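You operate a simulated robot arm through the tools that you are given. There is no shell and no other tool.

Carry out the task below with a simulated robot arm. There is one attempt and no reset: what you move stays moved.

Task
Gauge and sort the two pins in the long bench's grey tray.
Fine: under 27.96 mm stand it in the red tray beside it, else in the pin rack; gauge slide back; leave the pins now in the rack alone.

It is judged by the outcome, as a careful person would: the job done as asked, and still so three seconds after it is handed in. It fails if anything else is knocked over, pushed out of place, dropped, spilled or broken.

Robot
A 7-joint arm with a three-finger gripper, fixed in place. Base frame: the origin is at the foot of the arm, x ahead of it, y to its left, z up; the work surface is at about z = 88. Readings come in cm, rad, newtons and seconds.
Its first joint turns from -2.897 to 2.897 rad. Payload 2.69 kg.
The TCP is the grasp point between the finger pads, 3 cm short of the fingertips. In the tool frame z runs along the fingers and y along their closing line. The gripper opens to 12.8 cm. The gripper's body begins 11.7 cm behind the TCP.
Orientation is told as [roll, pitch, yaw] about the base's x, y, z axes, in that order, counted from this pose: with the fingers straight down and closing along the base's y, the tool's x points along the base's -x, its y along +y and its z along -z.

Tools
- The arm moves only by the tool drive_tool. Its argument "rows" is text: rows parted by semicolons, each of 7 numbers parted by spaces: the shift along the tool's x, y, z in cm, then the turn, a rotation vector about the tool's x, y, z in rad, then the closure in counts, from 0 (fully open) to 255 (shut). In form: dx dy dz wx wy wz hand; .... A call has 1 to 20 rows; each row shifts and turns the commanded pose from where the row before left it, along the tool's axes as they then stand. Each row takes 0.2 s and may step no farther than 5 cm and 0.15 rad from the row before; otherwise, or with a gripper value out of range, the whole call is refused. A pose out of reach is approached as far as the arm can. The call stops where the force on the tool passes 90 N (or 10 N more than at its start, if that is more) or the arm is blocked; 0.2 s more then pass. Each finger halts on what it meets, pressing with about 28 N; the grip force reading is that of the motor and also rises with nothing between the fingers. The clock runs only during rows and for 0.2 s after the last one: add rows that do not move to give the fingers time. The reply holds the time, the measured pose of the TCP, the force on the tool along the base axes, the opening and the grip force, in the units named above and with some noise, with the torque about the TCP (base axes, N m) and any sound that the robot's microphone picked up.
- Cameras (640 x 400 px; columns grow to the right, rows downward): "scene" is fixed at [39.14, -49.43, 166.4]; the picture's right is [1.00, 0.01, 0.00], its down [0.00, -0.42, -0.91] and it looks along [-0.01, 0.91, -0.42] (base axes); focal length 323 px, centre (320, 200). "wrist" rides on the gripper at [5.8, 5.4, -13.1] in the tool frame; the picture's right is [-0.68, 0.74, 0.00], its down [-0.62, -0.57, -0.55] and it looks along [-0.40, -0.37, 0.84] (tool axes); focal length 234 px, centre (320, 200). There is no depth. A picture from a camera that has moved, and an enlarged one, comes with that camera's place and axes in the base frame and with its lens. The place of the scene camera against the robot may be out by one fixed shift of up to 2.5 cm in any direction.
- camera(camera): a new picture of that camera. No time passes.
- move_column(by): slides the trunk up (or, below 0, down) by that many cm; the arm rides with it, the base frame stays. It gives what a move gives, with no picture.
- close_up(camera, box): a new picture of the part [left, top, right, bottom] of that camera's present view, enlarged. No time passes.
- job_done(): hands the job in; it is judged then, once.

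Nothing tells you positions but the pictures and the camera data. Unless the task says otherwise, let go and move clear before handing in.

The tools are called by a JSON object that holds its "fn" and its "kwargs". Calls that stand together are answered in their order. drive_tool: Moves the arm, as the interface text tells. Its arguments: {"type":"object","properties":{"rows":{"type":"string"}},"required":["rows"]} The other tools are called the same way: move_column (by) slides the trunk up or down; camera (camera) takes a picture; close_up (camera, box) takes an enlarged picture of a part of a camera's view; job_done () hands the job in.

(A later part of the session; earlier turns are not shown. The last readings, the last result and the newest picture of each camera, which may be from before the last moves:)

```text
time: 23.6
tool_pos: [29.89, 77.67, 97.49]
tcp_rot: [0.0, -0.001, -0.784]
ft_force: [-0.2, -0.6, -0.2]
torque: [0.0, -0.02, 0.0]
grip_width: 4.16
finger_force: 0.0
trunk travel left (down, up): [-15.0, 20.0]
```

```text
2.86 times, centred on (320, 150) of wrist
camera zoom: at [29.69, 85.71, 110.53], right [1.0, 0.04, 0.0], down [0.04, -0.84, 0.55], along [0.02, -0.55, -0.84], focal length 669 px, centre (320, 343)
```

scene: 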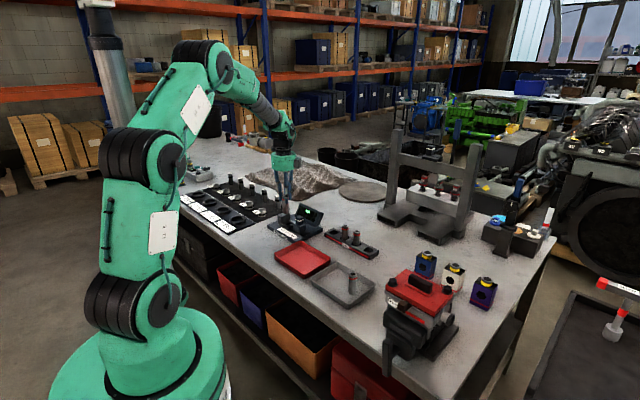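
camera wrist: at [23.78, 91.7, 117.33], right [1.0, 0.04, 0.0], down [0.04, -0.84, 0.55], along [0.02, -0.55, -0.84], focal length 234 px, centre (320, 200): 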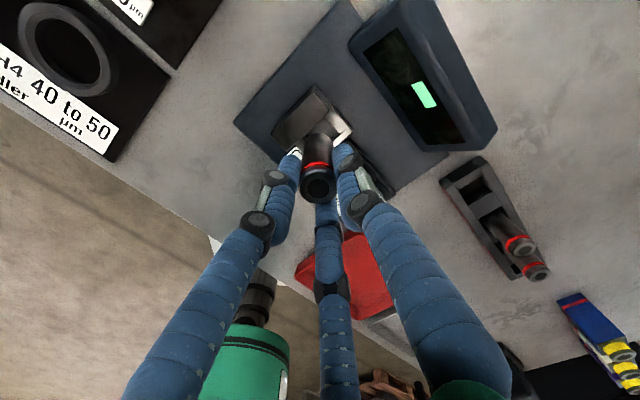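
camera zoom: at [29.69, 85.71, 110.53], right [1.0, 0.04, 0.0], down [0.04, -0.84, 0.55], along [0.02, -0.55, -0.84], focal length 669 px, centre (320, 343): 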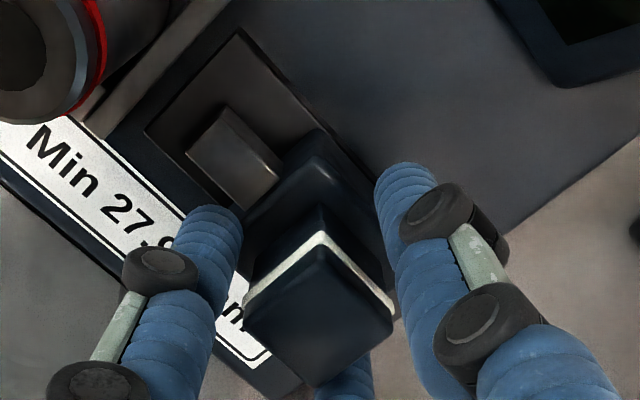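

The knob is centred between the fingers. I'll close on it.

{"fn": "drive_tool", "kwargs": {"rows": "0 0 0 0 0 0 185; 0 0 0 0 0 0 195; 0 0 0 0 0 0 203; 0 0 0 0 0 0 210; 0 0 0 0 0 0 230; 0 0 0 0 0 0 255; 0 0 0 0 0 0 255"}}

{"fn": "close_up", "kwargs": {"camera": "scene", "box": [275, 195, 325, 235]}}

{"fn": "close_up", "kwargs": {"camera": "wrist", "box": [240, 80, 400, 220]}}

```text
time: 25.2
tool_pos: [29.92, 77.7, 97.42]
tcp_rot: [0.002, 0.0, -0.785]
ft_force: [0.1, -3.2, -2.0]
torque: [0.01, -0.06, 0.05]
grip_width: 3.15
finger_force: 28.1
trunk travel left (down, up): [-15.0, 20.0]
```

```text
10.00 times, centred on (300, 215) of scene
camera zoom: at [39.14, -49.43, 166.4], right [1.0, 0.01, 0.0], down [0.0, -0.42, -0.91], along [-0.01, 0.91, -0.42], focal length 3231 px, centre (520, 50)
```

zoom: 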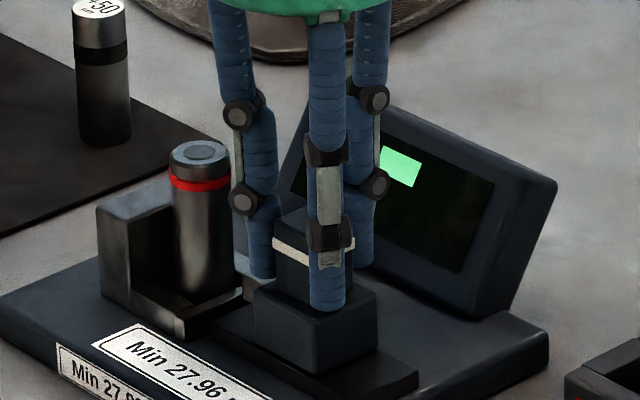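

```text
2.86 times, centred on (320, 150) of wrist
camera zoom: at [29.68, 85.69, 110.51], right [1.0, 0.04, 0.0], down [0.04, -0.83, 0.55], along [0.02, -0.55, -0.84], focal length 669 px, centre (320, 343)
```

zoom: 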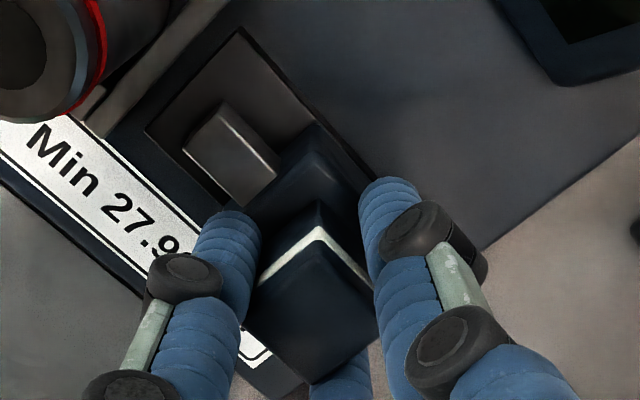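

The fingers hold the knob (28 N). I'll push the slide gently toward the pin, in small steps, watching force and display.

{"fn": "drive_tool", "kwargs": {"rows": "0.3 0 0 0 0 0 255; 0.3 0 0 0 0 0 255; 0.4 0 0 0 0 0 255; 0 0 0 0 0 0 255; 0 0 0 0 0 0 255"}}

{"fn": "close_up", "kwargs": {"camera": "scene", "box": [275, 195, 325, 235]}}

{"fn": "close_up", "kwargs": {"camera": "wrist", "box": [240, 80, 400, 220]}}

```text
time: 26.4
tool_pos: [29.15, 78.34, 97.32]
tcp_rot: [0.0, -0.001, -0.786]
ft_force: [-8.1, -7.9, 4.5]
torque: [-0.46, 0.44, 0.04]
grip_width: 3.13
finger_force: 28.0
trunk travel left (down, up): [-15.0, 20.0]
```

```text
10.00 times, centred on (300, 215) of scene
camera zoom: at [39.14, -49.43, 166.4], right [1.0, 0.01, 0.0], down [0.0, -0.42, -0.91], along [-0.01, 0.91, -0.42], focal length 3231 px, centre (520, 50)
```

zoom: 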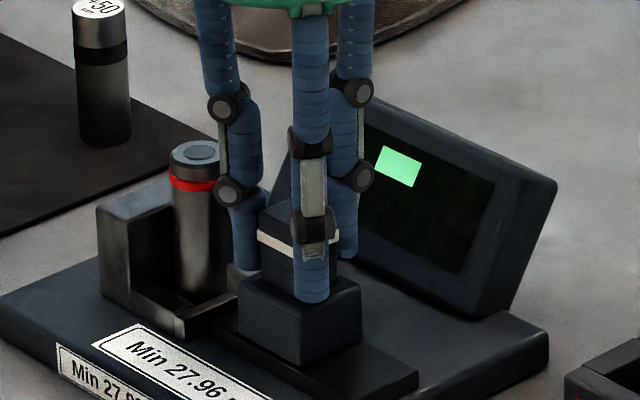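

```text
2.86 times, centred on (320, 150) of wrist
camera zoom: at [28.92, 86.44, 110.51], right [1.0, 0.04, 0.0], down [0.04, -0.84, 0.55], along [0.02, -0.55, -0.84], focal length 669 px, centre (320, 343)
```

zoom: 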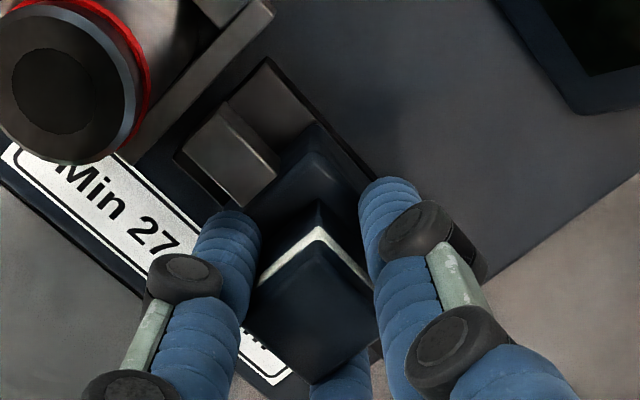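

The slide follows smoothly, with a sideways load of about 11 N. I'll add a small sideways relief and go on pushing.

{"fn": "drive_tool", "kwargs": {"rows": "0 -0.05 -0.03 0 0 0 255; 0.3 0 0 0 0 0 255; 0.3 0 0 0 0 0 255; 0.3 0 0 0 0 0 255; 0 0 0 0 0 0 255; 0 0 0 0 0 0 255"}}

{"fn": "close_up", "kwargs": {"camera": "scene", "box": [275, 195, 325, 235]}}

{"fn": "close_up", "kwargs": {"camera": "wrist", "box": [240, 80, 400, 220]}}

```text
time: 27.8
tool_pos: [28.57, 79.18, 97.39]
tcp_rot: [0.0, 0.002, -0.785]
ft_force: [4.2, 4.3, -0.5]
torque: [0.39, -0.31, 0.0]
grip_width: 3.12
finger_force: 28.0
trunk travel left (down, up): [-15.0, 20.0]
```

```text
10.00 times, centred on (300, 215) of scene
camera zoom: at [39.14, -49.43, 166.4], right [1.0, 0.01, 0.0], down [0.0, -0.42, -0.91], along [-0.01, 0.91, -0.42], focal length 3231 px, centre (520, 50)
```

zoom: 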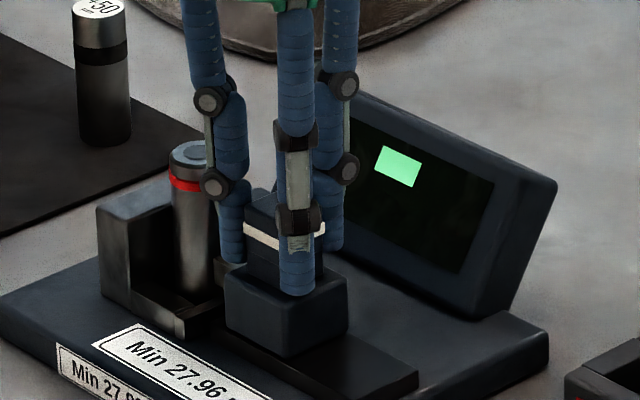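

```text
2.86 times, centred on (320, 150) of wrist
camera zoom: at [28.23, 87.11, 110.51], right [1.0, 0.04, 0.0], down [0.04, -0.84, 0.55], along [0.02, -0.55, -0.84], focal length 669 px, centre (320, 343)
```

zoom: 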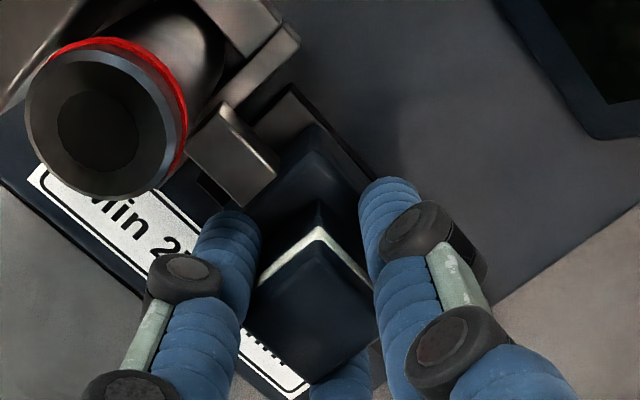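

The spindle is now close to the pin. I'll continue in smaller steps.

{"fn": "drive_tool", "kwargs": {"rows": "0.15 0.02 0 0 0 0 255; 0.15 0 0 0 0 0 255; 0.15 0 0 0 0 0 255; 0 0 0 0 0 0 255; 0 0 0 0 0 0 255"}}

{"fn": "close_up", "kwargs": {"camera": "scene", "box": [275, 195, 325, 235]}}

{"fn": "close_up", "kwargs": {"camera": "wrist", "box": [240, 80, 400, 220]}}

```text
time: 29.0
tool_pos: [28.12, 79.44, 97.42]
tcp_rot: [0.001, 0.0, -0.785]
ft_force: [1.5, 4.0, 6.9]
torque: [-0.12, 0.15, 0.03]
grip_width: 3.14
finger_force: 28.6
trunk travel left (down, up): [-15.0, 20.0]
```

```text
10.00 times, centred on (300, 215) of scene
camera zoom: at [39.14, -49.43, 166.4], right [1.0, 0.01, 0.0], down [0.0, -0.42, -0.91], along [-0.01, 0.91, -0.42], focal length 3231 px, centre (520, 50)
```

zoom: 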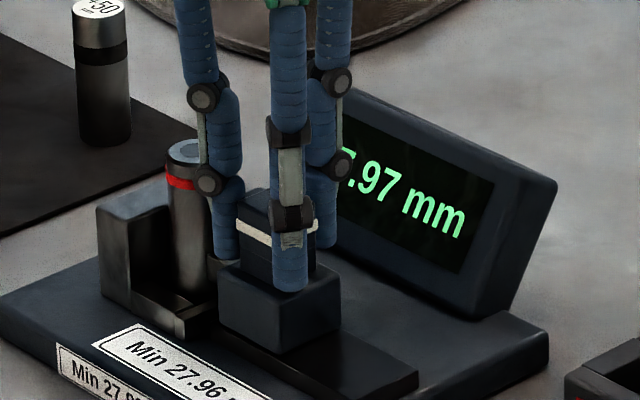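

```text
2.86 times, centred on (320, 150) of wrist
camera zoom: at [27.9, 87.46, 110.51], right [1.0, 0.04, 0.0], down [0.04, -0.84, 0.55], along [0.02, -0.55, -0.84], focal length 669 px, centre (320, 343)
```

zoom: 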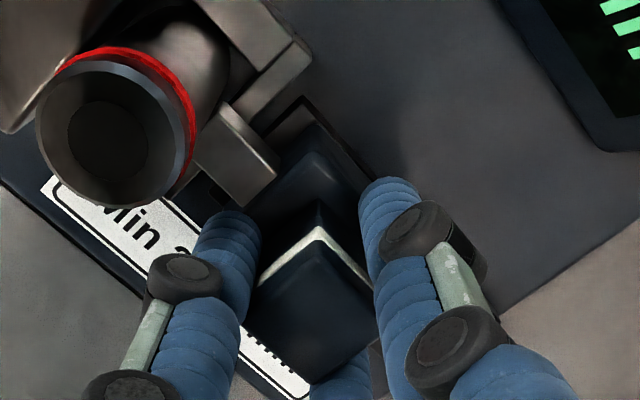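

The display now shows something ending in ".97 mm". I'll press a bit further to make sure the pin is firmly against the block, and read it again.

{"fn": "drive_tool", "kwargs": {"rows": "0.1 -0.02 -0.03 0 0 0 255; 0 0 0 0 0 0 255; 0 0 0 0 0 0 255"}}

{"fn": "close_up", "kwargs": {"camera": "scene", "box": [275, 195, 325, 235]}}

{"fn": "camera", "kwargs": {"camera": "wrist"}}

```text
time: 29.8
tool_pos: [28.12, 79.56, 97.45]
tcp_rot: [-0.001, 0.0, -0.785]
ft_force: [1.2, 3.3, 3.1]
torque: [0.18, -0.08, -0.02]
grip_width: 3.13
finger_force: 28.2
trunk travel left (down, up): [-15.0, 20.0]
```

```text
10.00 times, centred on (300, 215) of scene
camera zoom: at [39.14, -49.43, 166.4], right [1.0, 0.01, 0.0], down [0.0, -0.42, -0.91], along [-0.01, 0.91, -0.42], focal length 3231 px, centre (520, 50)
```

zoom: 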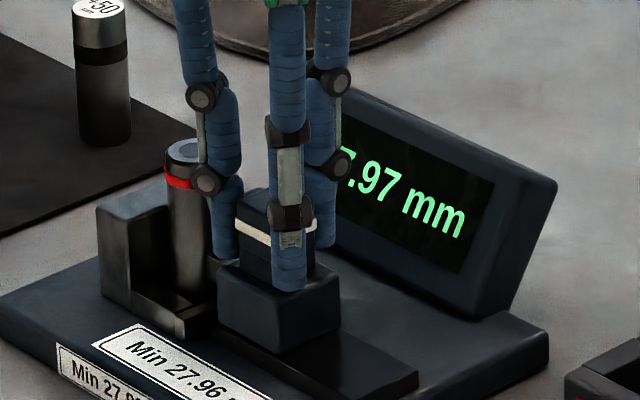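

```text
taken
camera wrist: at [27.85, 87.52, 110.5], right [1.0, 0.04, 0.0], down [0.04, -0.83, 0.55], along [0.02, -0.55, -0.84], focal length 234 px, centre (320, 200)
```

wrist: 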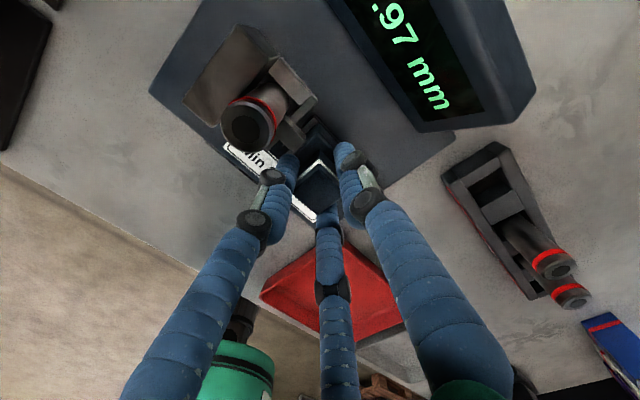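

The push force is still almost zero, so I'll press on in 0.1 cm steps until real resistance appears.

{"fn": "drive_tool", "kwargs": {"rows": "0.1 0 0 0 0 0 255; 0 0 0 0 0 0 255; 0 0 0 0 0 0 255"}}

{"fn": "close_up", "kwargs": {"camera": "scene", "box": [275, 195, 325, 235]}}

{"fn": "close_up", "kwargs": {"camera": "wrist", "box": [170, 20, 370, 200]}}

```text
time: 30.6
tool_pos: [28.1, 79.43, 97.4]
tcp_rot: [0.001, 0.0, -0.785]
ft_force: [1.7, 2.5, 4.7]
torque: [-0.09, 0.1, -0.06]
grip_width: 3.15
finger_force: 28.1
trunk travel left (down, up): [-15.0, 20.0]
```

```text
10.00 times, centred on (300, 215) of scene
camera zoom: at [39.14, -49.43, 166.4], right [1.0, 0.01, 0.0], down [0.0, -0.42, -0.91], along [-0.01, 0.91, -0.42], focal length 3231 px, centre (520, 50)
```

zoom: 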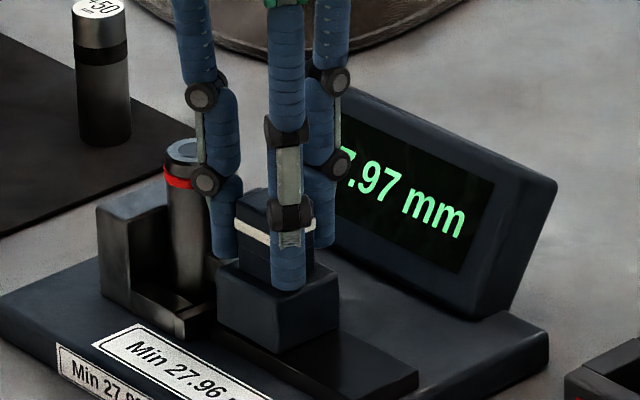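

```text
2.22 times, centred on (270, 110) of wrist
camera zoom: at [27.81, 87.55, 110.51], right [1.0, 0.04, 0.0], down [0.04, -0.84, 0.55], along [0.02, -0.55, -0.84], focal length 520 px, centre (431, 400)
```

zoom: 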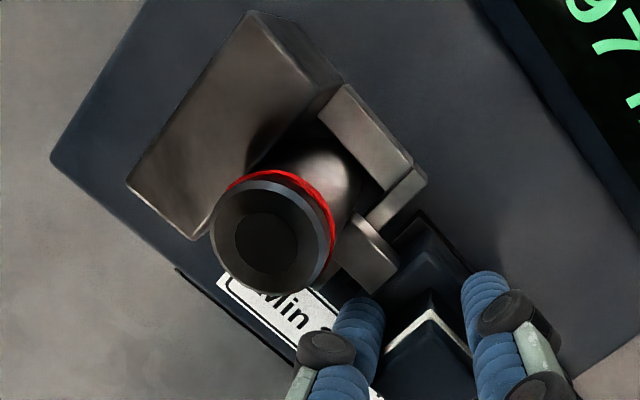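

The pin has been pushed back nearly to the block. A couple more small steps to get firm contact.

{"fn": "drive_tool", "kwargs": {"rows": "0.1 0 0 0 0 0 255; 0 0 0 0 0 0 255; 0 0 0 0 0 0 255"}}

{"fn": "drive_tool", "kwargs": {"rows": "0.1 0 0 0 0 0 255; 0 0 0 0 0 0 255; 0 0 0 0 0 0 255"}}

{"fn": "close_up", "kwargs": {"camera": "scene", "box": [275, 195, 325, 235]}}

{"fn": "close_up", "kwargs": {"camera": "wrist", "box": [170, 20, 370, 200]}}

```text
time: 31.4
tool_pos: [28.04, 79.7, 97.43]
tcp_rot: [0.0, -0.001, -0.784]
ft_force: [-0.3, 3.7, 3.4]
torque: [0.07, -0.02, -0.02]
grip_width: 3.14
finger_force: 28.0
trunk travel left (down, up): [-15.0, 20.0]
```

```text
time: 32.2
tool_pos: [28.02, 79.61, 97.45]
tcp_rot: [0.001, 0.0, -0.785]
ft_force: [15.3, 0.2, 6.3]
torque: [-0.01, -0.32, 0.12]
grip_width: 3.12
finger_force: 28.2
trunk travel left (down, up): [-15.0, 20.0]
```

```text
10.00 times, centred on (300, 215) of scene
camera zoom: at [39.14, -49.43, 166.4], right [1.0, 0.01, 0.0], down [0.0, -0.42, -0.91], along [-0.01, 0.91, -0.42], focal length 3231 px, centre (520, 50)
```

zoom: 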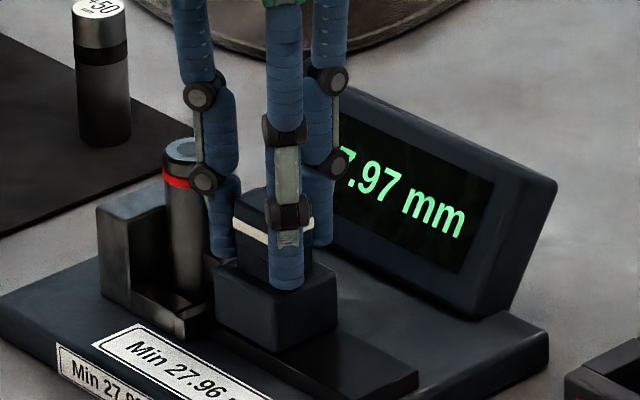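

```text
2.22 times, centred on (270, 110) of wrist
camera zoom: at [27.71, 87.63, 110.51], right [1.0, 0.04, 0.0], down [0.04, -0.84, 0.55], along [0.02, -0.55, -0.84], focal length 520 px, centre (431, 400)
```

zoom: 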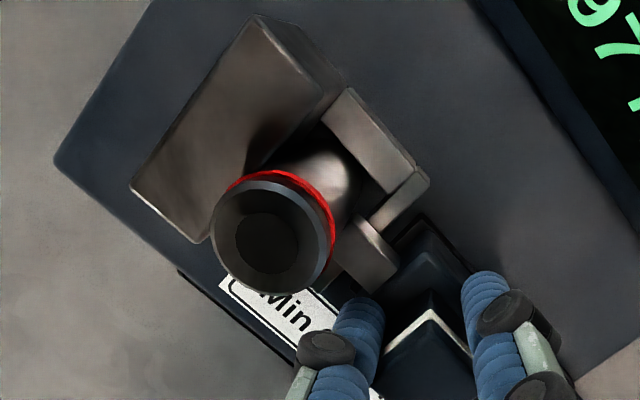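

Firm contact now (about 11 N along the slide) and the reading still ends in ".97 mm". I'll ease off, open and rise so the whole display can be read.

{"fn": "drive_tool", "kwargs": {"rows": "-0.08 0 0 0 0 0 255; 0 0 0 0 0 0 200; 0 0 0 0 0 0 185; 0 0 0 0 0 0 172; 0 0 0 0 0 0 172; 0 0 -1.5 0 0 0 172; 0 0 -2.5 0 0 0 172; 0 0 -2.5 0 0 0 172; 0 0 -2.5 0 0 0 172; 0 0 0 0 0 0 172"}}

{"fn": "close_up", "kwargs": {"camera": "scene", "box": [275, 195, 325, 235]}}

{"fn": "close_up", "kwargs": {"camera": "wrist", "box": [220, 40, 460, 220]}}

```text
time: 34.4
tool_pos: [27.73, 79.59, 106.35]
tcp_rot: [0.0, 0.001, -0.787]
ft_force: [-0.7, -0.6, 1.0]
torque: [0.04, 0.01, -0.04]
grip_width: 4.15
finger_force: 0.1
trunk travel left (down, up): [-15.0, 20.0]
```

```text
10.00 times, centred on (300, 215) of scene
camera zoom: at [39.14, -49.43, 166.4], right [1.0, 0.01, 0.0], down [0.0, -0.42, -0.91], along [-0.01, 0.91, -0.42], focal length 3231 px, centre (520, 50)
```

zoom: 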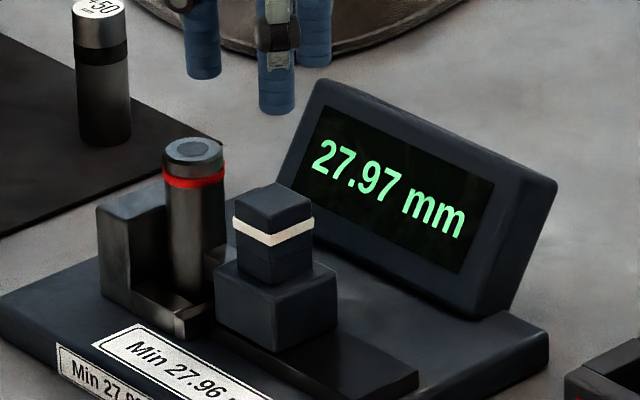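

```text
2.22 times, centred on (340, 130) of wrist
camera zoom: at [27.48, 87.54, 119.53], right [1.0, 0.04, 0.0], down [0.04, -0.84, 0.55], along [0.02, -0.55, -0.84], focal length 520 px, centre (276, 356)
```

zoom: 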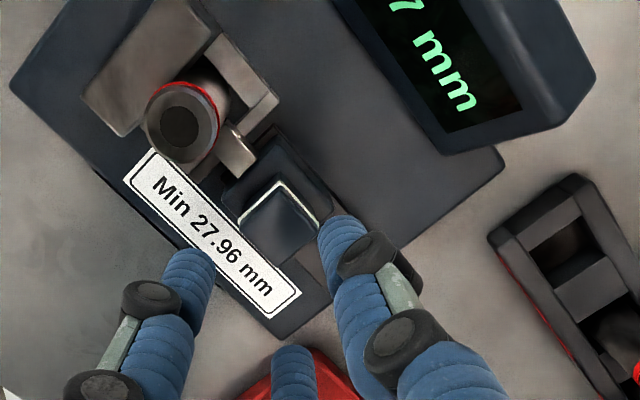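

The display clearly reads 27.97 mm, which is not under 27.96, so this pin goes in the rack. Now I'll re-grip the knob and pull the slide back to where it was.

{"fn": "drive_tool", "kwargs": {"rows": "-0.08 0.22 2.5 0 0 0 172; 0 0 2.5 0 0 0 172; 0 0 2.5 0 0 0 172; 0 0 1.5 0 0 0 172; 0 0 0 0 0 0 172; 0 0 0 0 0 0 185; 0 0 0 0 0 0 195; 0 0 0 0 0 0 210; 0 0 0 0 0 0 255; 0 0 0 0 0 0 255"}}

{"fn": "close_up", "kwargs": {"camera": "wrist", "box": [240, 80, 400, 220]}}

```text
time: 36.6
tool_pos: [28.07, 79.7, 97.28]
tcp_rot: [0.002, 0.001, -0.785]
ft_force: [-3.2, 1.5, -1.3]
torque: [0.2, -0.08, -0.03]
grip_width: 3.13
finger_force: 27.7
trunk travel left (down, up): [-15.0, 20.0]
```

```text
2.86 times, centred on (320, 150) of wrist
camera zoom: at [27.8, 87.7, 110.43], right [1.0, 0.04, 0.0], down [0.04, -0.84, 0.55], along [0.02, -0.55, -0.84], focal length 669 px, centre (320, 343)
```

zoom: 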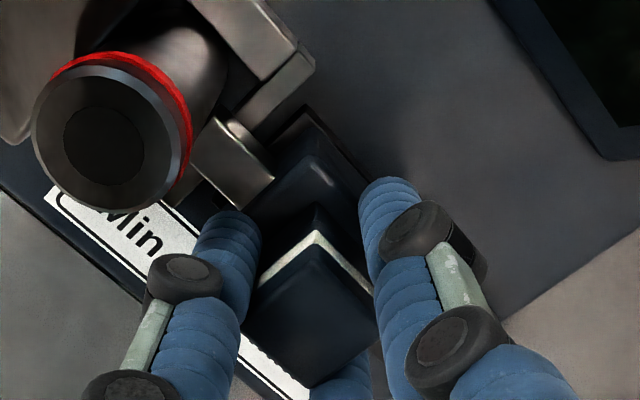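

Knob gripped again. I'll draw the slide back about 2.75 cm to its starting place.

{"fn": "drive_tool", "kwargs": {"rows": "-0.3 0 0 0 0 0 255; -0.5 0 0 0 0 0 255; -0.5 0 0 0 0 0 255; -0.5 0 0 0 0 0 255; -0.5 0 0 0 0 0 255; -0.3 0 0 0 0 0 255; 0 0 0 0 0 0 255; 0 0 0 0 0 0 255"}}

{"fn": "close_up", "kwargs": {"camera": "scene", "box": [275, 195, 325, 235]}}

{"fn": "close_up", "kwargs": {"camera": "wrist", "box": [240, 80, 400, 220]}}

```text
time: 38.4
tool_pos: [29.98, 77.8, 97.42]
tcp_rot: [0.0, 0.0, -0.786]
ft_force: [-1.8, -4.8, -5.6]
torque: [0.27, -0.34, 0.05]
grip_width: 3.14
finger_force: 28.2
trunk travel left (down, up): [-15.0, 20.0]
```

```text
10.00 times, centred on (300, 215) of scene
camera zoom: at [39.14, -49.43, 166.4], right [1.0, 0.01, 0.0], down [0.0, -0.42, -0.91], along [-0.01, 0.91, -0.42], focal length 3231 px, centre (520, 50)
```

zoom: 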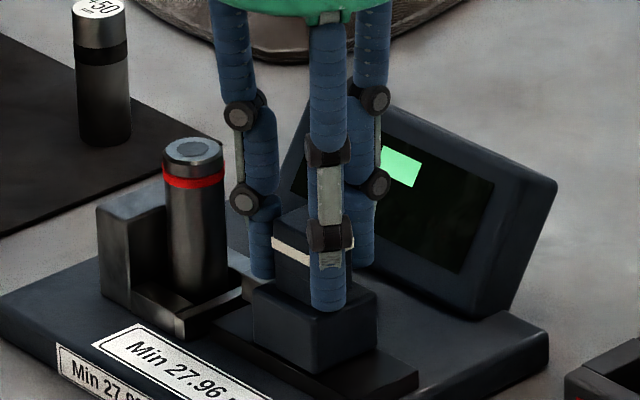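

```text
2.86 times, centred on (320, 150) of wrist
camera zoom: at [29.71, 85.81, 110.43], right [1.0, 0.04, 0.0], down [0.04, -0.83, 0.55], along [0.02, -0.55, -0.84], focal length 669 px, centre (320, 343)
```

zoom: 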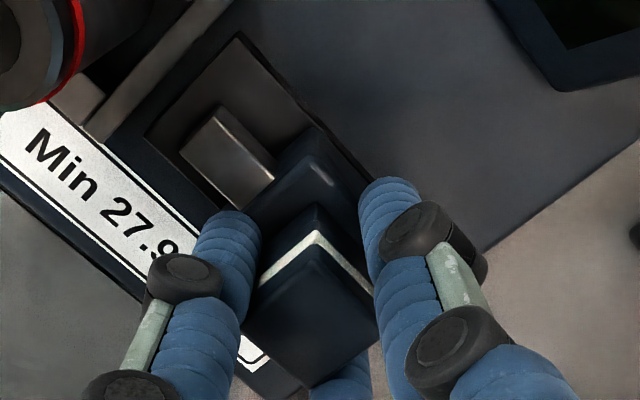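

The slide is almost where it began; I'll draw it a further 0.2 cm to match the original place, then release and rise.

{"fn": "drive_tool", "kwargs": {"rows": "-0.1 0 0 0 0 0 255; -0.1 0 0 0 0 0 255; 0 0 0 0 0 0 255"}}

{"fn": "drive_tool", "kwargs": {"rows": "0 0 0 0 0 0 200; 0 0 0 0 0 0 185; 0 0 0 0 0 0 172; 0 0 0 0 0 0 172; 0 0 -1.5 0 0 0 172; 0 0 -2.5 0 0 0 172; 0 0 -2.5 0 0 0 172; 0 0 -2.5 0 0 0 172; 0 0 0 0 0 0 172"}}

{"fn": "close_up", "kwargs": {"camera": "scene", "box": [275, 195, 325, 235]}}

{"fn": "close_up", "kwargs": {"camera": "wrist", "box": [220, 40, 460, 220]}}

```text
time: 39.2
tool_pos: [30.22, 77.78, 97.39]
tcp_rot: [-0.002, 0.0, -0.786]
ft_force: [-7.0, -6.5, -8.6]
torque: [-0.08, 0.1, -0.01]
grip_width: 3.15
finger_force: 27.5
trunk travel left (down, up): [-15.0, 20.0]
```

```text
time: 41.2
tool_pos: [30.21, 77.55, 106.39]
tcp_rot: [-0.002, 0.0, -0.786]
ft_force: [0.2, 0.3, -0.3]
torque: [-0.01, -0.03, 0.0]
grip_width: 4.15
finger_force: 0.2
trunk travel left (down, up): [-15.0, 20.0]
```

```text
10.00 times, centred on (300, 215) of scene
camera zoom: at [39.14, -49.43, 166.4], right [1.0, 0.01, 0.0], down [0.0, -0.42, -0.91], along [-0.01, 0.91, -0.42], focal length 3231 px, centre (520, 50)
```

zoom: 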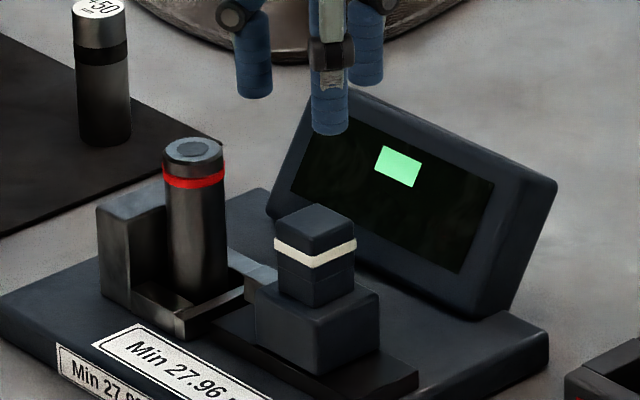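

```text
2.22 times, centred on (340, 130) of wrist
camera zoom: at [29.9, 85.64, 119.52], right [1.0, 0.04, 0.0], down [0.04, -0.84, 0.55], along [0.02, -0.55, -0.84], focal length 520 px, centre (276, 356)
```

zoom: 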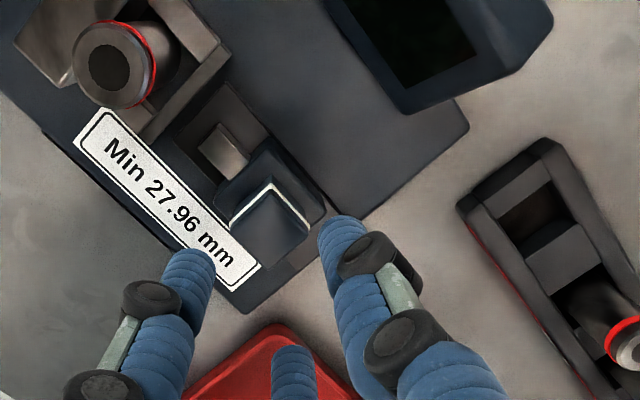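

The slide is back exactly as it was and the first pin still stands in the seat. Next I'll go above that pin to measure it before gripping.

{"fn": "drive_tool", "kwargs": {"rows": "4.35 -0.06 0 0 0 0 172; 4.35 -0.06 0 0 0 0 172; 0 0 2.0 0 0 0 172; 0 0 0 0 0 0 172; 0 0 0 0 0 0 172"}}

{"fn": "close_up", "kwargs": {"camera": "wrist", "box": [240, 80, 400, 220]}}

{"fn": "close_up", "kwargs": {"camera": "scene", "box": [270, 185, 320, 235]}}

```text
time: 42.4
tool_pos: [23.88, 83.9, 104.31]
tcp_rot: [0.001, 0.001, -0.785]
ft_force: [0.5, 0.2, 0.1]
torque: [0.03, 0.04, 0.02]
grip_width: 4.18
finger_force: 0.0
trunk travel left (down, up): [-15.0, 20.0]
```

```text
2.86 times, centred on (320, 150) of wrist
camera zoom: at [23.58, 91.82, 117.3], right [1.0, 0.04, 0.0], down [0.04, -0.84, 0.55], along [0.02, -0.55, -0.84], focal length 669 px, centre (320, 343)
```

zoom: 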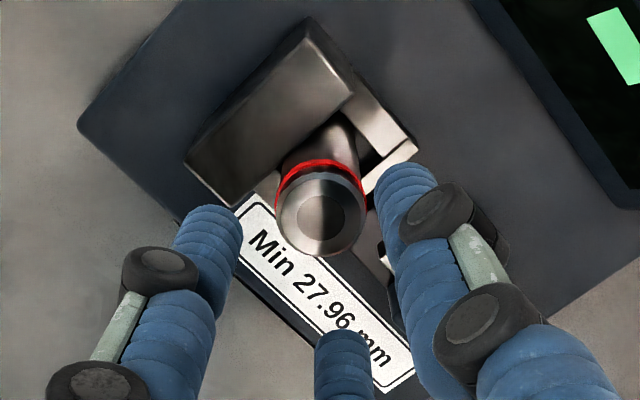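

```text
8.00 times, centred on (295, 210) of scene
camera zoom: at [39.14, -49.43, 166.4], right [1.0, 0.01, 0.0], down [0.0, -0.42, -0.91], along [-0.01, 0.91, -0.42], focal length 2585 px, centre (520, 120)
```

zoom: 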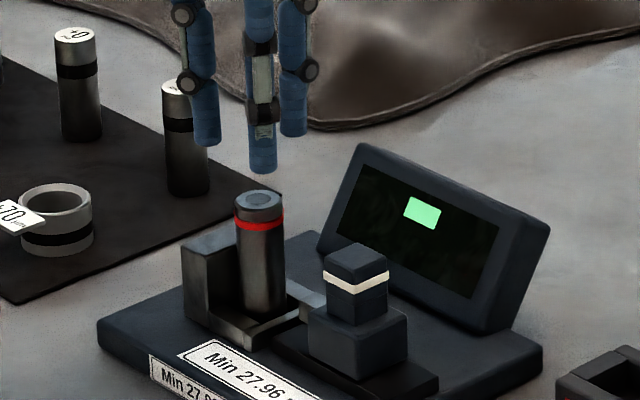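

I'm centred on the pin. I'll lower to the same grip height as before and close.

{"fn": "drive_tool", "kwargs": {"rows": "0 0 2 0 0 0 172; 0 0 2 0 0 0 172; 0 0 1.6 0 0 0 172; 0 0 0 0 0 0 172; 0 0 0 0 0 0 185; 0 0 0 0 0 0 195; 0 0 0 0 0 0 203; 0 0 0 0 0 0 225; 0 0 0 0 0 0 255; 0 0 0 0 0 0 255"}}

{"fn": "close_up", "kwargs": {"camera": "wrist", "box": [240, 80, 400, 220]}}

{"fn": "close_up", "kwargs": {"camera": "scene", "box": [270, 185, 320, 235]}}

```text
time: 44.6
tool_pos: [23.99, 83.87, 98.73]
tcp_rot: [-0.002, 0.0, -0.787]
ft_force: [6.6, -12.0, -0.9]
torque: [-0.45, -0.26, 0.01]
grip_width: 2.6
finger_force: 28.1
trunk travel left (down, up): [-15.0, 20.0]
```

```text
2.86 times, centred on (320, 150) of wrist
camera zoom: at [23.66, 91.8, 111.9], right [1.0, 0.04, 0.0], down [0.04, -0.83, 0.55], along [0.02, -0.55, -0.84], focal length 669 px, centre (320, 343)
```

zoom: 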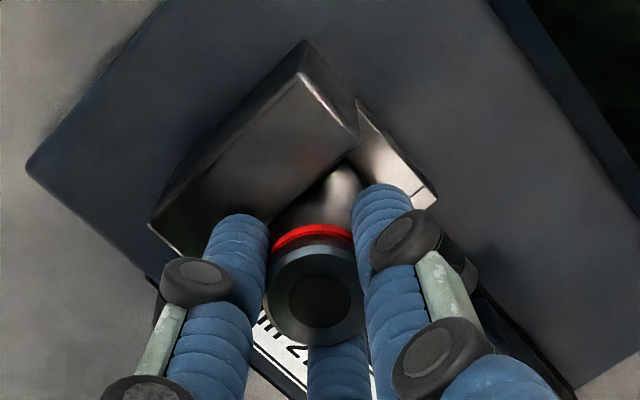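

```text
8.00 times, centred on (295, 210) of scene
camera zoom: at [39.14, -49.43, 166.4], right [1.0, 0.01, 0.0], down [0.0, -0.42, -0.91], along [-0.01, 0.91, -0.42], focal length 2585 px, centre (520, 120)
```

zoom: 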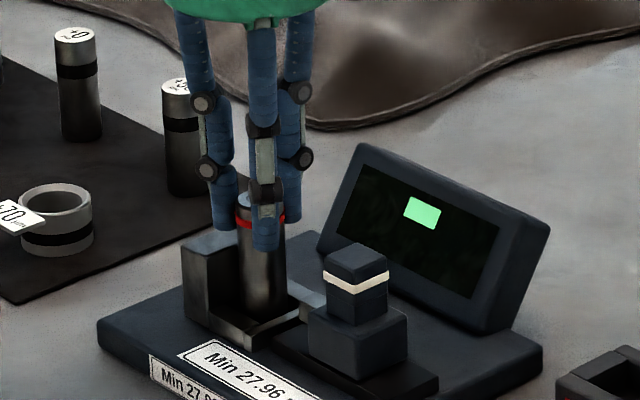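

The pin is gripped, with some sideways load against the block. I'll shift 0.15 cm away to relieve it and lift straight up.

{"fn": "drive_tool", "kwargs": {"rows": "-0.15 0.03 0 0 0 0 255; 0 0 -0.5 0 0 0 255; 0 0 -1 0 0 0 255; 0 0 -1.5 0 0 0 255; 0 0 0 0 0 0 255"}}

{"fn": "close_up", "kwargs": {"camera": "scene", "box": [270, 185, 320, 235]}}

{"fn": "close_up", "kwargs": {"camera": "wrist", "box": [240, 80, 400, 220]}}

```text
time: 45.8
tool_pos: [24.07, 83.68, 101.85]
tcp_rot: [0.0, 0.0, -0.785]
ft_force: [-0.6, -0.2, -2.3]
torque: [0.0, 0.0, -0.02]
grip_width: 2.61
finger_force: 27.9
trunk travel left (down, up): [-15.0, 20.0]
```

```text
8.00 times, centred on (295, 210) of scene
camera zoom: at [39.14, -49.43, 166.4], right [1.0, 0.01, 0.0], down [0.0, -0.42, -0.91], along [-0.01, 0.91, -0.42], focal length 2585 px, centre (520, 120)
```

zoom: 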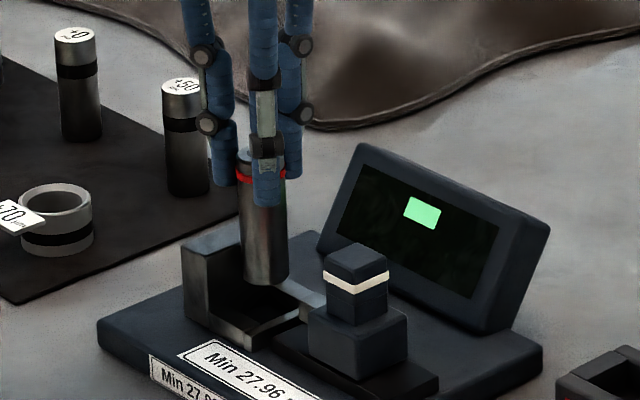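

```text
2.86 times, centred on (320, 150) of wrist
camera zoom: at [23.83, 91.69, 114.86], right [1.0, 0.04, 0.0], down [0.04, -0.84, 0.55], along [0.02, -0.55, -0.84], focal length 669 px, centre (320, 343)
```

zoom: 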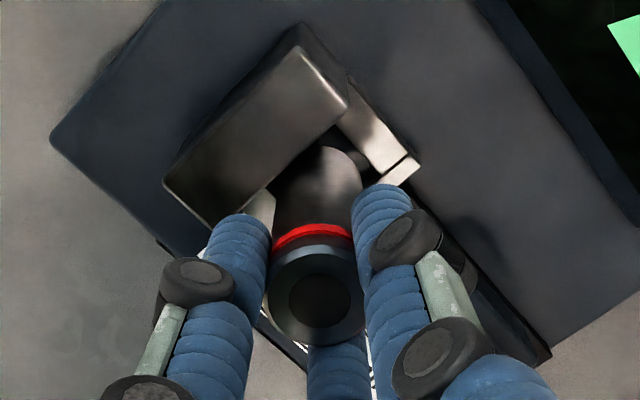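

The pin is held upright. I'll lift it higher and carry it beside the rack, so the camera looks straight down on the free slot at the gauge-side end, near (45, 76.6).

{"fn": "drive_tool", "kwargs": {"rows": "0 0 -4 0 0 0 255; 0 0 -4.3 0 0 0 255; -4.28 0.72 0 0 0 0 255; -4.28 0.72 0 0 0 0 255; -4.28 0.72 0 0 0 0 255; -4.28 0.72 0 0 0 0 255; -4.28 0.72 0 0 0 0 255; -4.28 0.72 0 0 0 0 255; 0 0 0 0 0 0 255; 0 0 0 0 0 0 255"}}

{"fn": "camera", "kwargs": {"camera": "wrist"}}

{"fn": "close_up", "kwargs": {"camera": "wrist", "box": [240, 0, 440, 130]}}

{"fn": "close_up", "kwargs": {"camera": "scene", "box": [300, 180, 400, 280]}}

```text
time: 48.0
tool_pos: [45.29, 68.82, 110.16]
tcp_rot: [0.0, 0.002, -0.784]
ft_force: [-0.3, 0.0, -2.6]
torque: [0.04, 0.02, 0.02]
grip_width: 2.63
finger_force: 28.0
trunk travel left (down, up): [-15.0, 20.0]
```

```text
taken
camera wrist: at [44.98, 76.82, 123.21], right [1.0, 0.04, 0.0], down [0.04, -0.84, 0.55], along [0.02, -0.55, -0.84], focal length 234 px, centre (320, 200)
```

wrist: 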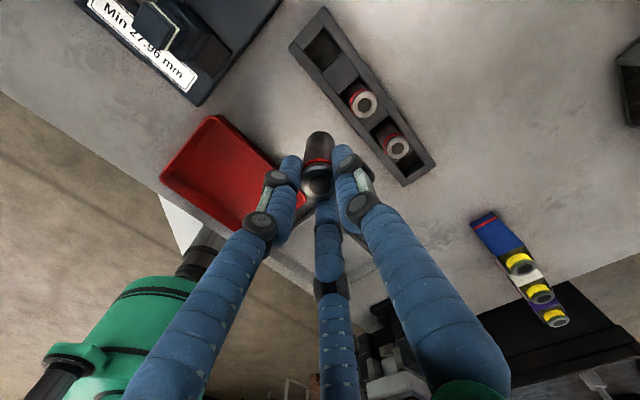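

```text
3.08 times, centred on (340, 65) of wrist
camera zoom: at [44.98, 76.82, 123.21], right [1.0, 0.04, 0.0], down [0.04, -0.84, 0.55], along [0.02, -0.55, -0.84], focal length 720 px, centre (258, 615)
```

zoom: 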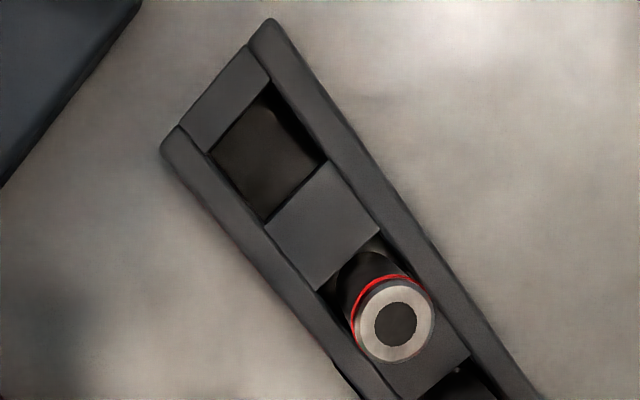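

```text
4.00 times, centred on (350, 230) of scene
camera zoom: at [39.14, -49.43, 166.4], right [1.0, 0.01, 0.0], down [0.0, -0.42, -0.91], along [-0.01, 0.91, -0.42], focal length 1292 px, centre (200, 80)
```

zoom: 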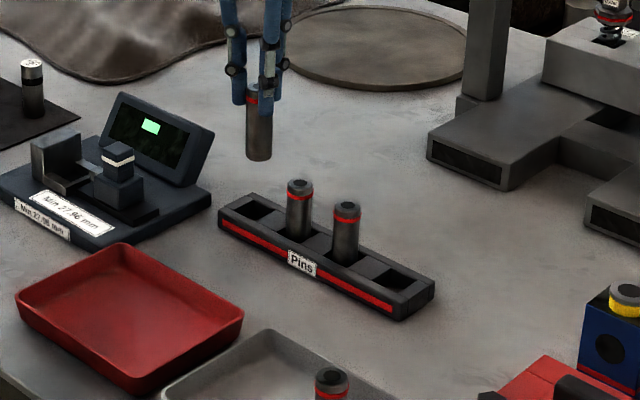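

Slot centre estimated at (45.34, 76.58), about 3.15 cm square, so the fit is tight. I'll check how the pin sits in the grip now.

{"fn": "close_up", "kwargs": {"camera": "wrist", "box": [270, 110, 370, 220]}}

{"fn": "close_up", "kwargs": {"camera": "wrist", "box": [280, 0, 380, 80]}}

```text
3.64 times, centred on (320, 165) of wrist
camera zoom: at [44.98, 76.82, 123.21], right [1.0, 0.04, 0.0], down [0.04, -0.84, 0.55], along [0.02, -0.55, -0.84], focal length 852 px, centre (320, 327)
```

zoom: 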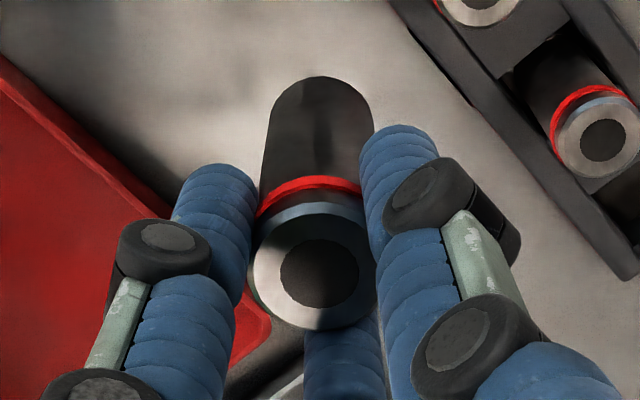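

```text
5.00 times, centred on (330, 40) of wrist
camera zoom: at [44.98, 76.82, 123.21], right [1.0, 0.04, 0.0], down [0.04, -0.84, 0.55], along [0.02, -0.55, -0.84], focal length 1171 px, centre (270, 1000)
```

zoom: 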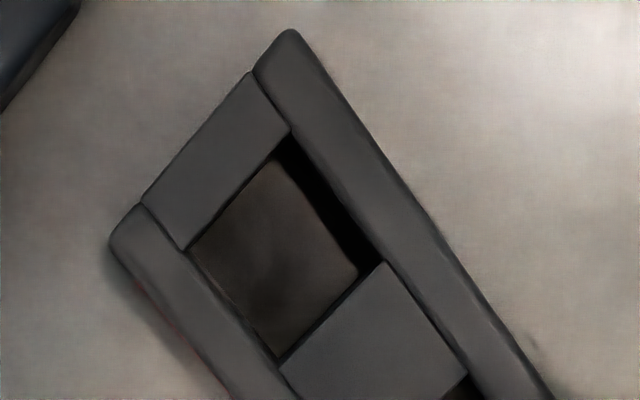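

The pin is now centred on the tool axis. I'll move it over the slot and lower until its foot is a little above the rack, then check.

{"fn": "drive_tool", "kwargs": {"rows": "2.69 2.755 0 0 0 0 255; 2.69 2.755 0 0 0 0 255; 0 0 2.5 0 0 0 255; 0 0 2.5 0 0 0 255; 0 0 2.2 0 0 0 255; 0 0 0 0 0 0 255; 0 0 0 0 0 0 255"}}

{"fn": "close_up", "kwargs": {"camera": "wrist", "box": [270, 90, 370, 190]}}

{"fn": "close_up", "kwargs": {"camera": "scene", "box": [310, 205, 370, 255]}}

```text
time: 49.6
tool_pos: [45.31, 76.21, 103.14]
tcp_rot: [0.0, 0.0, -0.786]
ft_force: [-0.6, -0.6, -2.0]
torque: [0.03, -0.02, 0.02]
grip_width: 2.65
finger_force: 27.8
trunk travel left (down, up): [-15.0, 20.0]
```

```text
4.00 times, centred on (320, 140) of wrist
camera zoom: at [45.04, 84.29, 116.2], right [1.0, 0.04, 0.0], down [0.04, -0.84, 0.55], along [0.02, -0.55, -0.84], focal length 937 px, centre (320, 440)
```

zoom: 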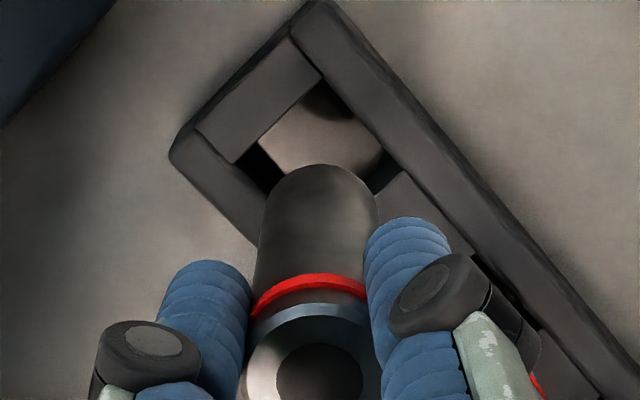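

```text
8.00 times, centred on (340, 230) of scene
camera zoom: at [39.14, -49.43, 166.4], right [1.0, 0.01, 0.0], down [0.0, -0.42, -0.91], along [-0.01, 0.91, -0.42], focal length 2585 px, centre (160, -40)
```

zoom: 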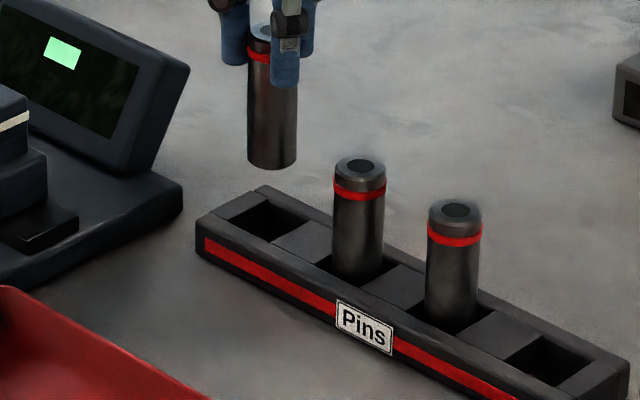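

I need a small correction of about 0.14 and 0.16 cm. I'll apply it and lower until the foot is just above the rack top, then verify.

{"fn": "drive_tool", "kwargs": {"rows": "0.14 0.16 0 0 0 0 255; 0 0 1 0 0 0 255; 0 0 1 0 0 0 255; 0 0 0.6 0 0 0 255; 0 0 0 0 0 0 255; 0 0 0 0 0 0 255"}}

{"fn": "close_up", "kwargs": {"camera": "wrist", "box": [270, 90, 370, 190]}}

{"fn": "close_up", "kwargs": {"camera": "scene", "box": [320, 215, 350, 245]}}

```text
time: 51.0
tool_pos: [45.41, 76.56, 100.28]
tcp_rot: [0.0, 0.0, -0.786]
ft_force: [0.3, -0.5, -1.7]
torque: [-0.03, 0.04, 0.0]
grip_width: 2.6
finger_force: 27.7
trunk travel left (down, up): [-15.0, 20.0]
```

```text
4.00 times, centred on (320, 140) of wrist
camera zoom: at [45.09, 84.53, 113.37], right [1.0, 0.04, 0.0], down [0.04, -0.84, 0.55], along [0.02, -0.55, -0.84], focal length 937 px, centre (320, 440)
```

zoom: 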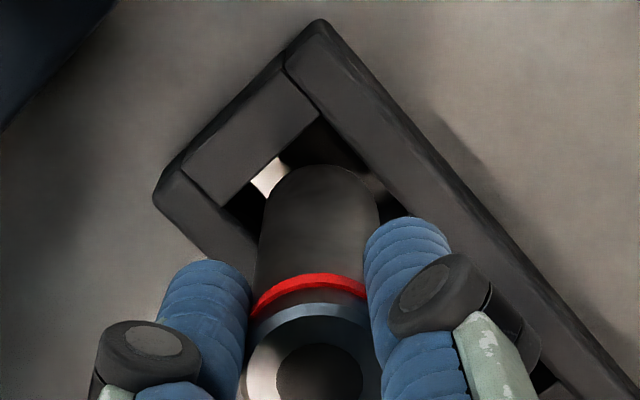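

```text
13.33 times, centred on (335, 230) of scene
camera zoom: at [39.14, -49.43, 166.4], right [1.0, 0.01, 0.0], down [0.0, -0.42, -0.91], along [-0.01, 0.91, -0.42], focal length 4308 px, centre (120, -200)
```

zoom: 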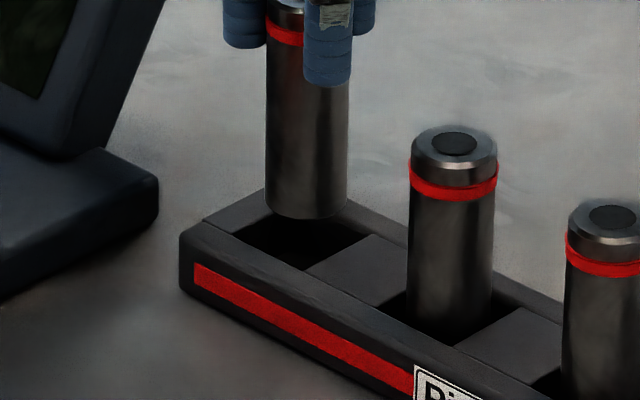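

The pin is aligned with the slot within about 0.05 cm. I'll lower in small steps while watching the forces.

{"fn": "drive_tool", "kwargs": {"rows": "0 0 0.3 0 0 0 255; 0 0 0.3 0 0 0 255; 0 0 0.2 0 0 0 255; 0 0 0 0 0 0 255"}}

{"fn": "drive_tool", "kwargs": {"rows": "0 0 0.3 0 0 0 255; 0 0 0.3 0 0 0 255; 0 0 0 0 0 0 255; 0 0 0 0 0 0 255"}}

{"fn": "close_up", "kwargs": {"camera": "scene", "box": [320, 215, 350, 245]}}

{"fn": "close_up", "kwargs": {"camera": "wrist", "box": [270, 90, 370, 190]}}

```text
time: 52.0
tool_pos: [45.42, 76.47, 99.44]
tcp_rot: [0.001, 0.0, -0.785]
ft_force: [-0.3, 0.4, -2.7]
torque: [-0.01, 0.01, 0.01]
grip_width: 2.61
finger_force: 28.1
trunk travel left (down, up): [-15.0, 20.0]
```

```text
time: 53.0
tool_pos: [45.33, 76.52, 98.68]
tcp_rot: [0.0, 0.002, -0.784]
ft_force: [0.2, -0.4, -2.7]
torque: [-0.02, 0.02, -0.03]
grip_width: 2.62
finger_force: 28.0
trunk travel left (down, up): [-15.0, 20.0]
```

```text
13.33 times, centred on (335, 230) of scene
camera zoom: at [39.14, -49.43, 166.4], right [1.0, 0.01, 0.0], down [0.0, -0.42, -0.91], along [-0.01, 0.91, -0.42], focal length 4308 px, centre (120, -200)
```

zoom: 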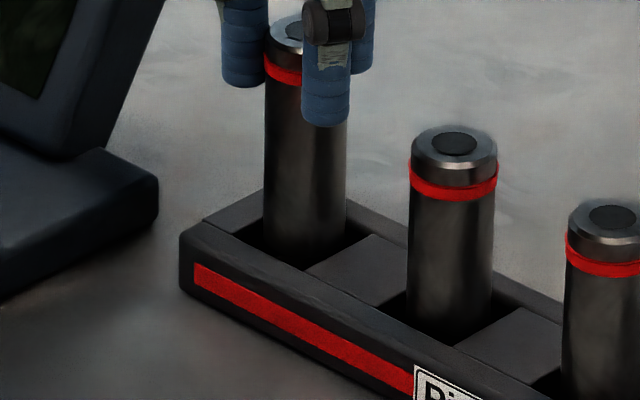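

```text
4.00 times, centred on (320, 140) of wrist
camera zoom: at [45.06, 84.52, 111.9], right [1.0, 0.04, 0.0], down [0.04, -0.84, 0.55], along [0.02, -0.55, -0.84], focal length 937 px, centre (320, 440)
```

zoom: 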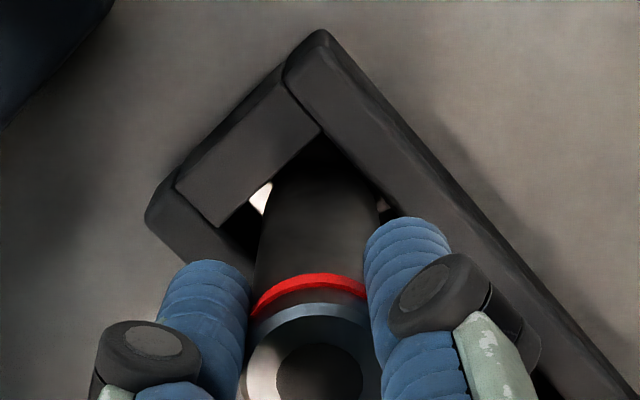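

The pin is entering the slot freely. I'll continue down, expecting the floor at about TCP z = 97.3.

{"fn": "drive_tool", "kwargs": {"rows": "0 0 0.3 0 0 0 255; 0 0 0.3 0 0 0 255; 0 0 0.3 0 0 0 255; 0 0 0.2 0 0 0 255; 0 0 0 0 0 0 255"}}

{"fn": "drive_tool", "kwargs": {"rows": "0 0 0.15 0 0 0 255; 0 0 0 0 0 0 255; 0 0 0 0 0 0 255"}}

```text
time: 54.2
tool_pos: [45.45, 76.51, 97.74]
tcp_rot: [0.001, 0.0, -0.784]
ft_force: [0.2, -0.4, -2.5]
torque: [0.01, 0.06, 0.03]
grip_width: 2.62
finger_force: 27.6
trunk travel left (down, up): [-15.0, 20.0]
```

```text
time: 55.0
tool_pos: [45.5, 76.55, 97.45]
tcp_rot: [0.0, -0.001, -0.786]
ft_force: [-0.3, 0.0, -2.1]
torque: [0.06, 0.03, 0.0]
grip_width: 2.62
finger_force: 27.9
trunk travel left (down, up): [-15.0, 20.0]
```

{"fn": "drive_tool", "kwargs": {"rows": "0 0 0.15 0 0 0 255; 0 0 0 0 0 0 255; 0 0 0 0 0 0 255"}}

{"fn": "close_up", "kwargs": {"camera": "scene", "box": [320, 215, 350, 245]}}

```text
time: 55.8
tool_pos: [45.42, 76.52, 97.53]
tcp_rot: [-0.002, 0.0, -0.786]
ft_force: [-0.1, 0.7, -2.6]
torque: [0.0, -0.02, 0.0]
grip_width: 2.66
finger_force: 28.4
trunk travel left (down, up): [-15.0, 20.0]
```

```text
13.33 times, centred on (335, 230) of scene
camera zoom: at [39.14, -49.43, 166.4], right [1.0, 0.01, 0.0], down [0.0, -0.42, -0.91], along [-0.01, 0.91, -0.42], focal length 4308 px, centre (120, -200)
```

zoom: 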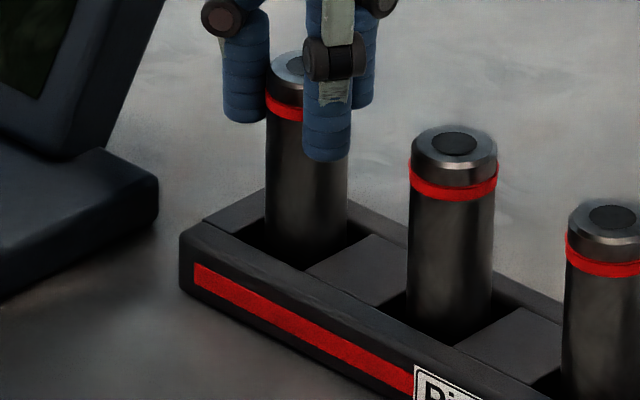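

Still hanging freely and close to the floor. A few more small steps.

{"fn": "drive_tool", "kwargs": {"rows": "0 0 0.15 0 0 0 255; 0 0 0 0 0 0 255; 0 0 0 0 0 0 255"}}

{"fn": "drive_tool", "kwargs": {"rows": "0 0 0.1 0 0 0 255; 0 0 0 0 0 0 255; 0 0 0 0 0 0 255"}}

```text
time: 56.6
tool_pos: [45.45, 76.47, 97.23]
tcp_rot: [0.0, 0.001, -0.785]
ft_force: [0.6, 0.0, -2.4]
torque: [0.0, -0.02, -0.03]
grip_width: 2.61
finger_force: 28.2
trunk travel left (down, up): [-15.0, 20.0]
```

```text
time: 57.4
tool_pos: [45.43, 76.65, 97.3]
tcp_rot: [0.001, -0.001, -0.786]
ft_force: [1.4, 0.1, 3.0]
torque: [0.07, -0.17, -0.03]
grip_width: 2.64
finger_force: 28.1
trunk travel left (down, up): [-15.0, 20.0]
```

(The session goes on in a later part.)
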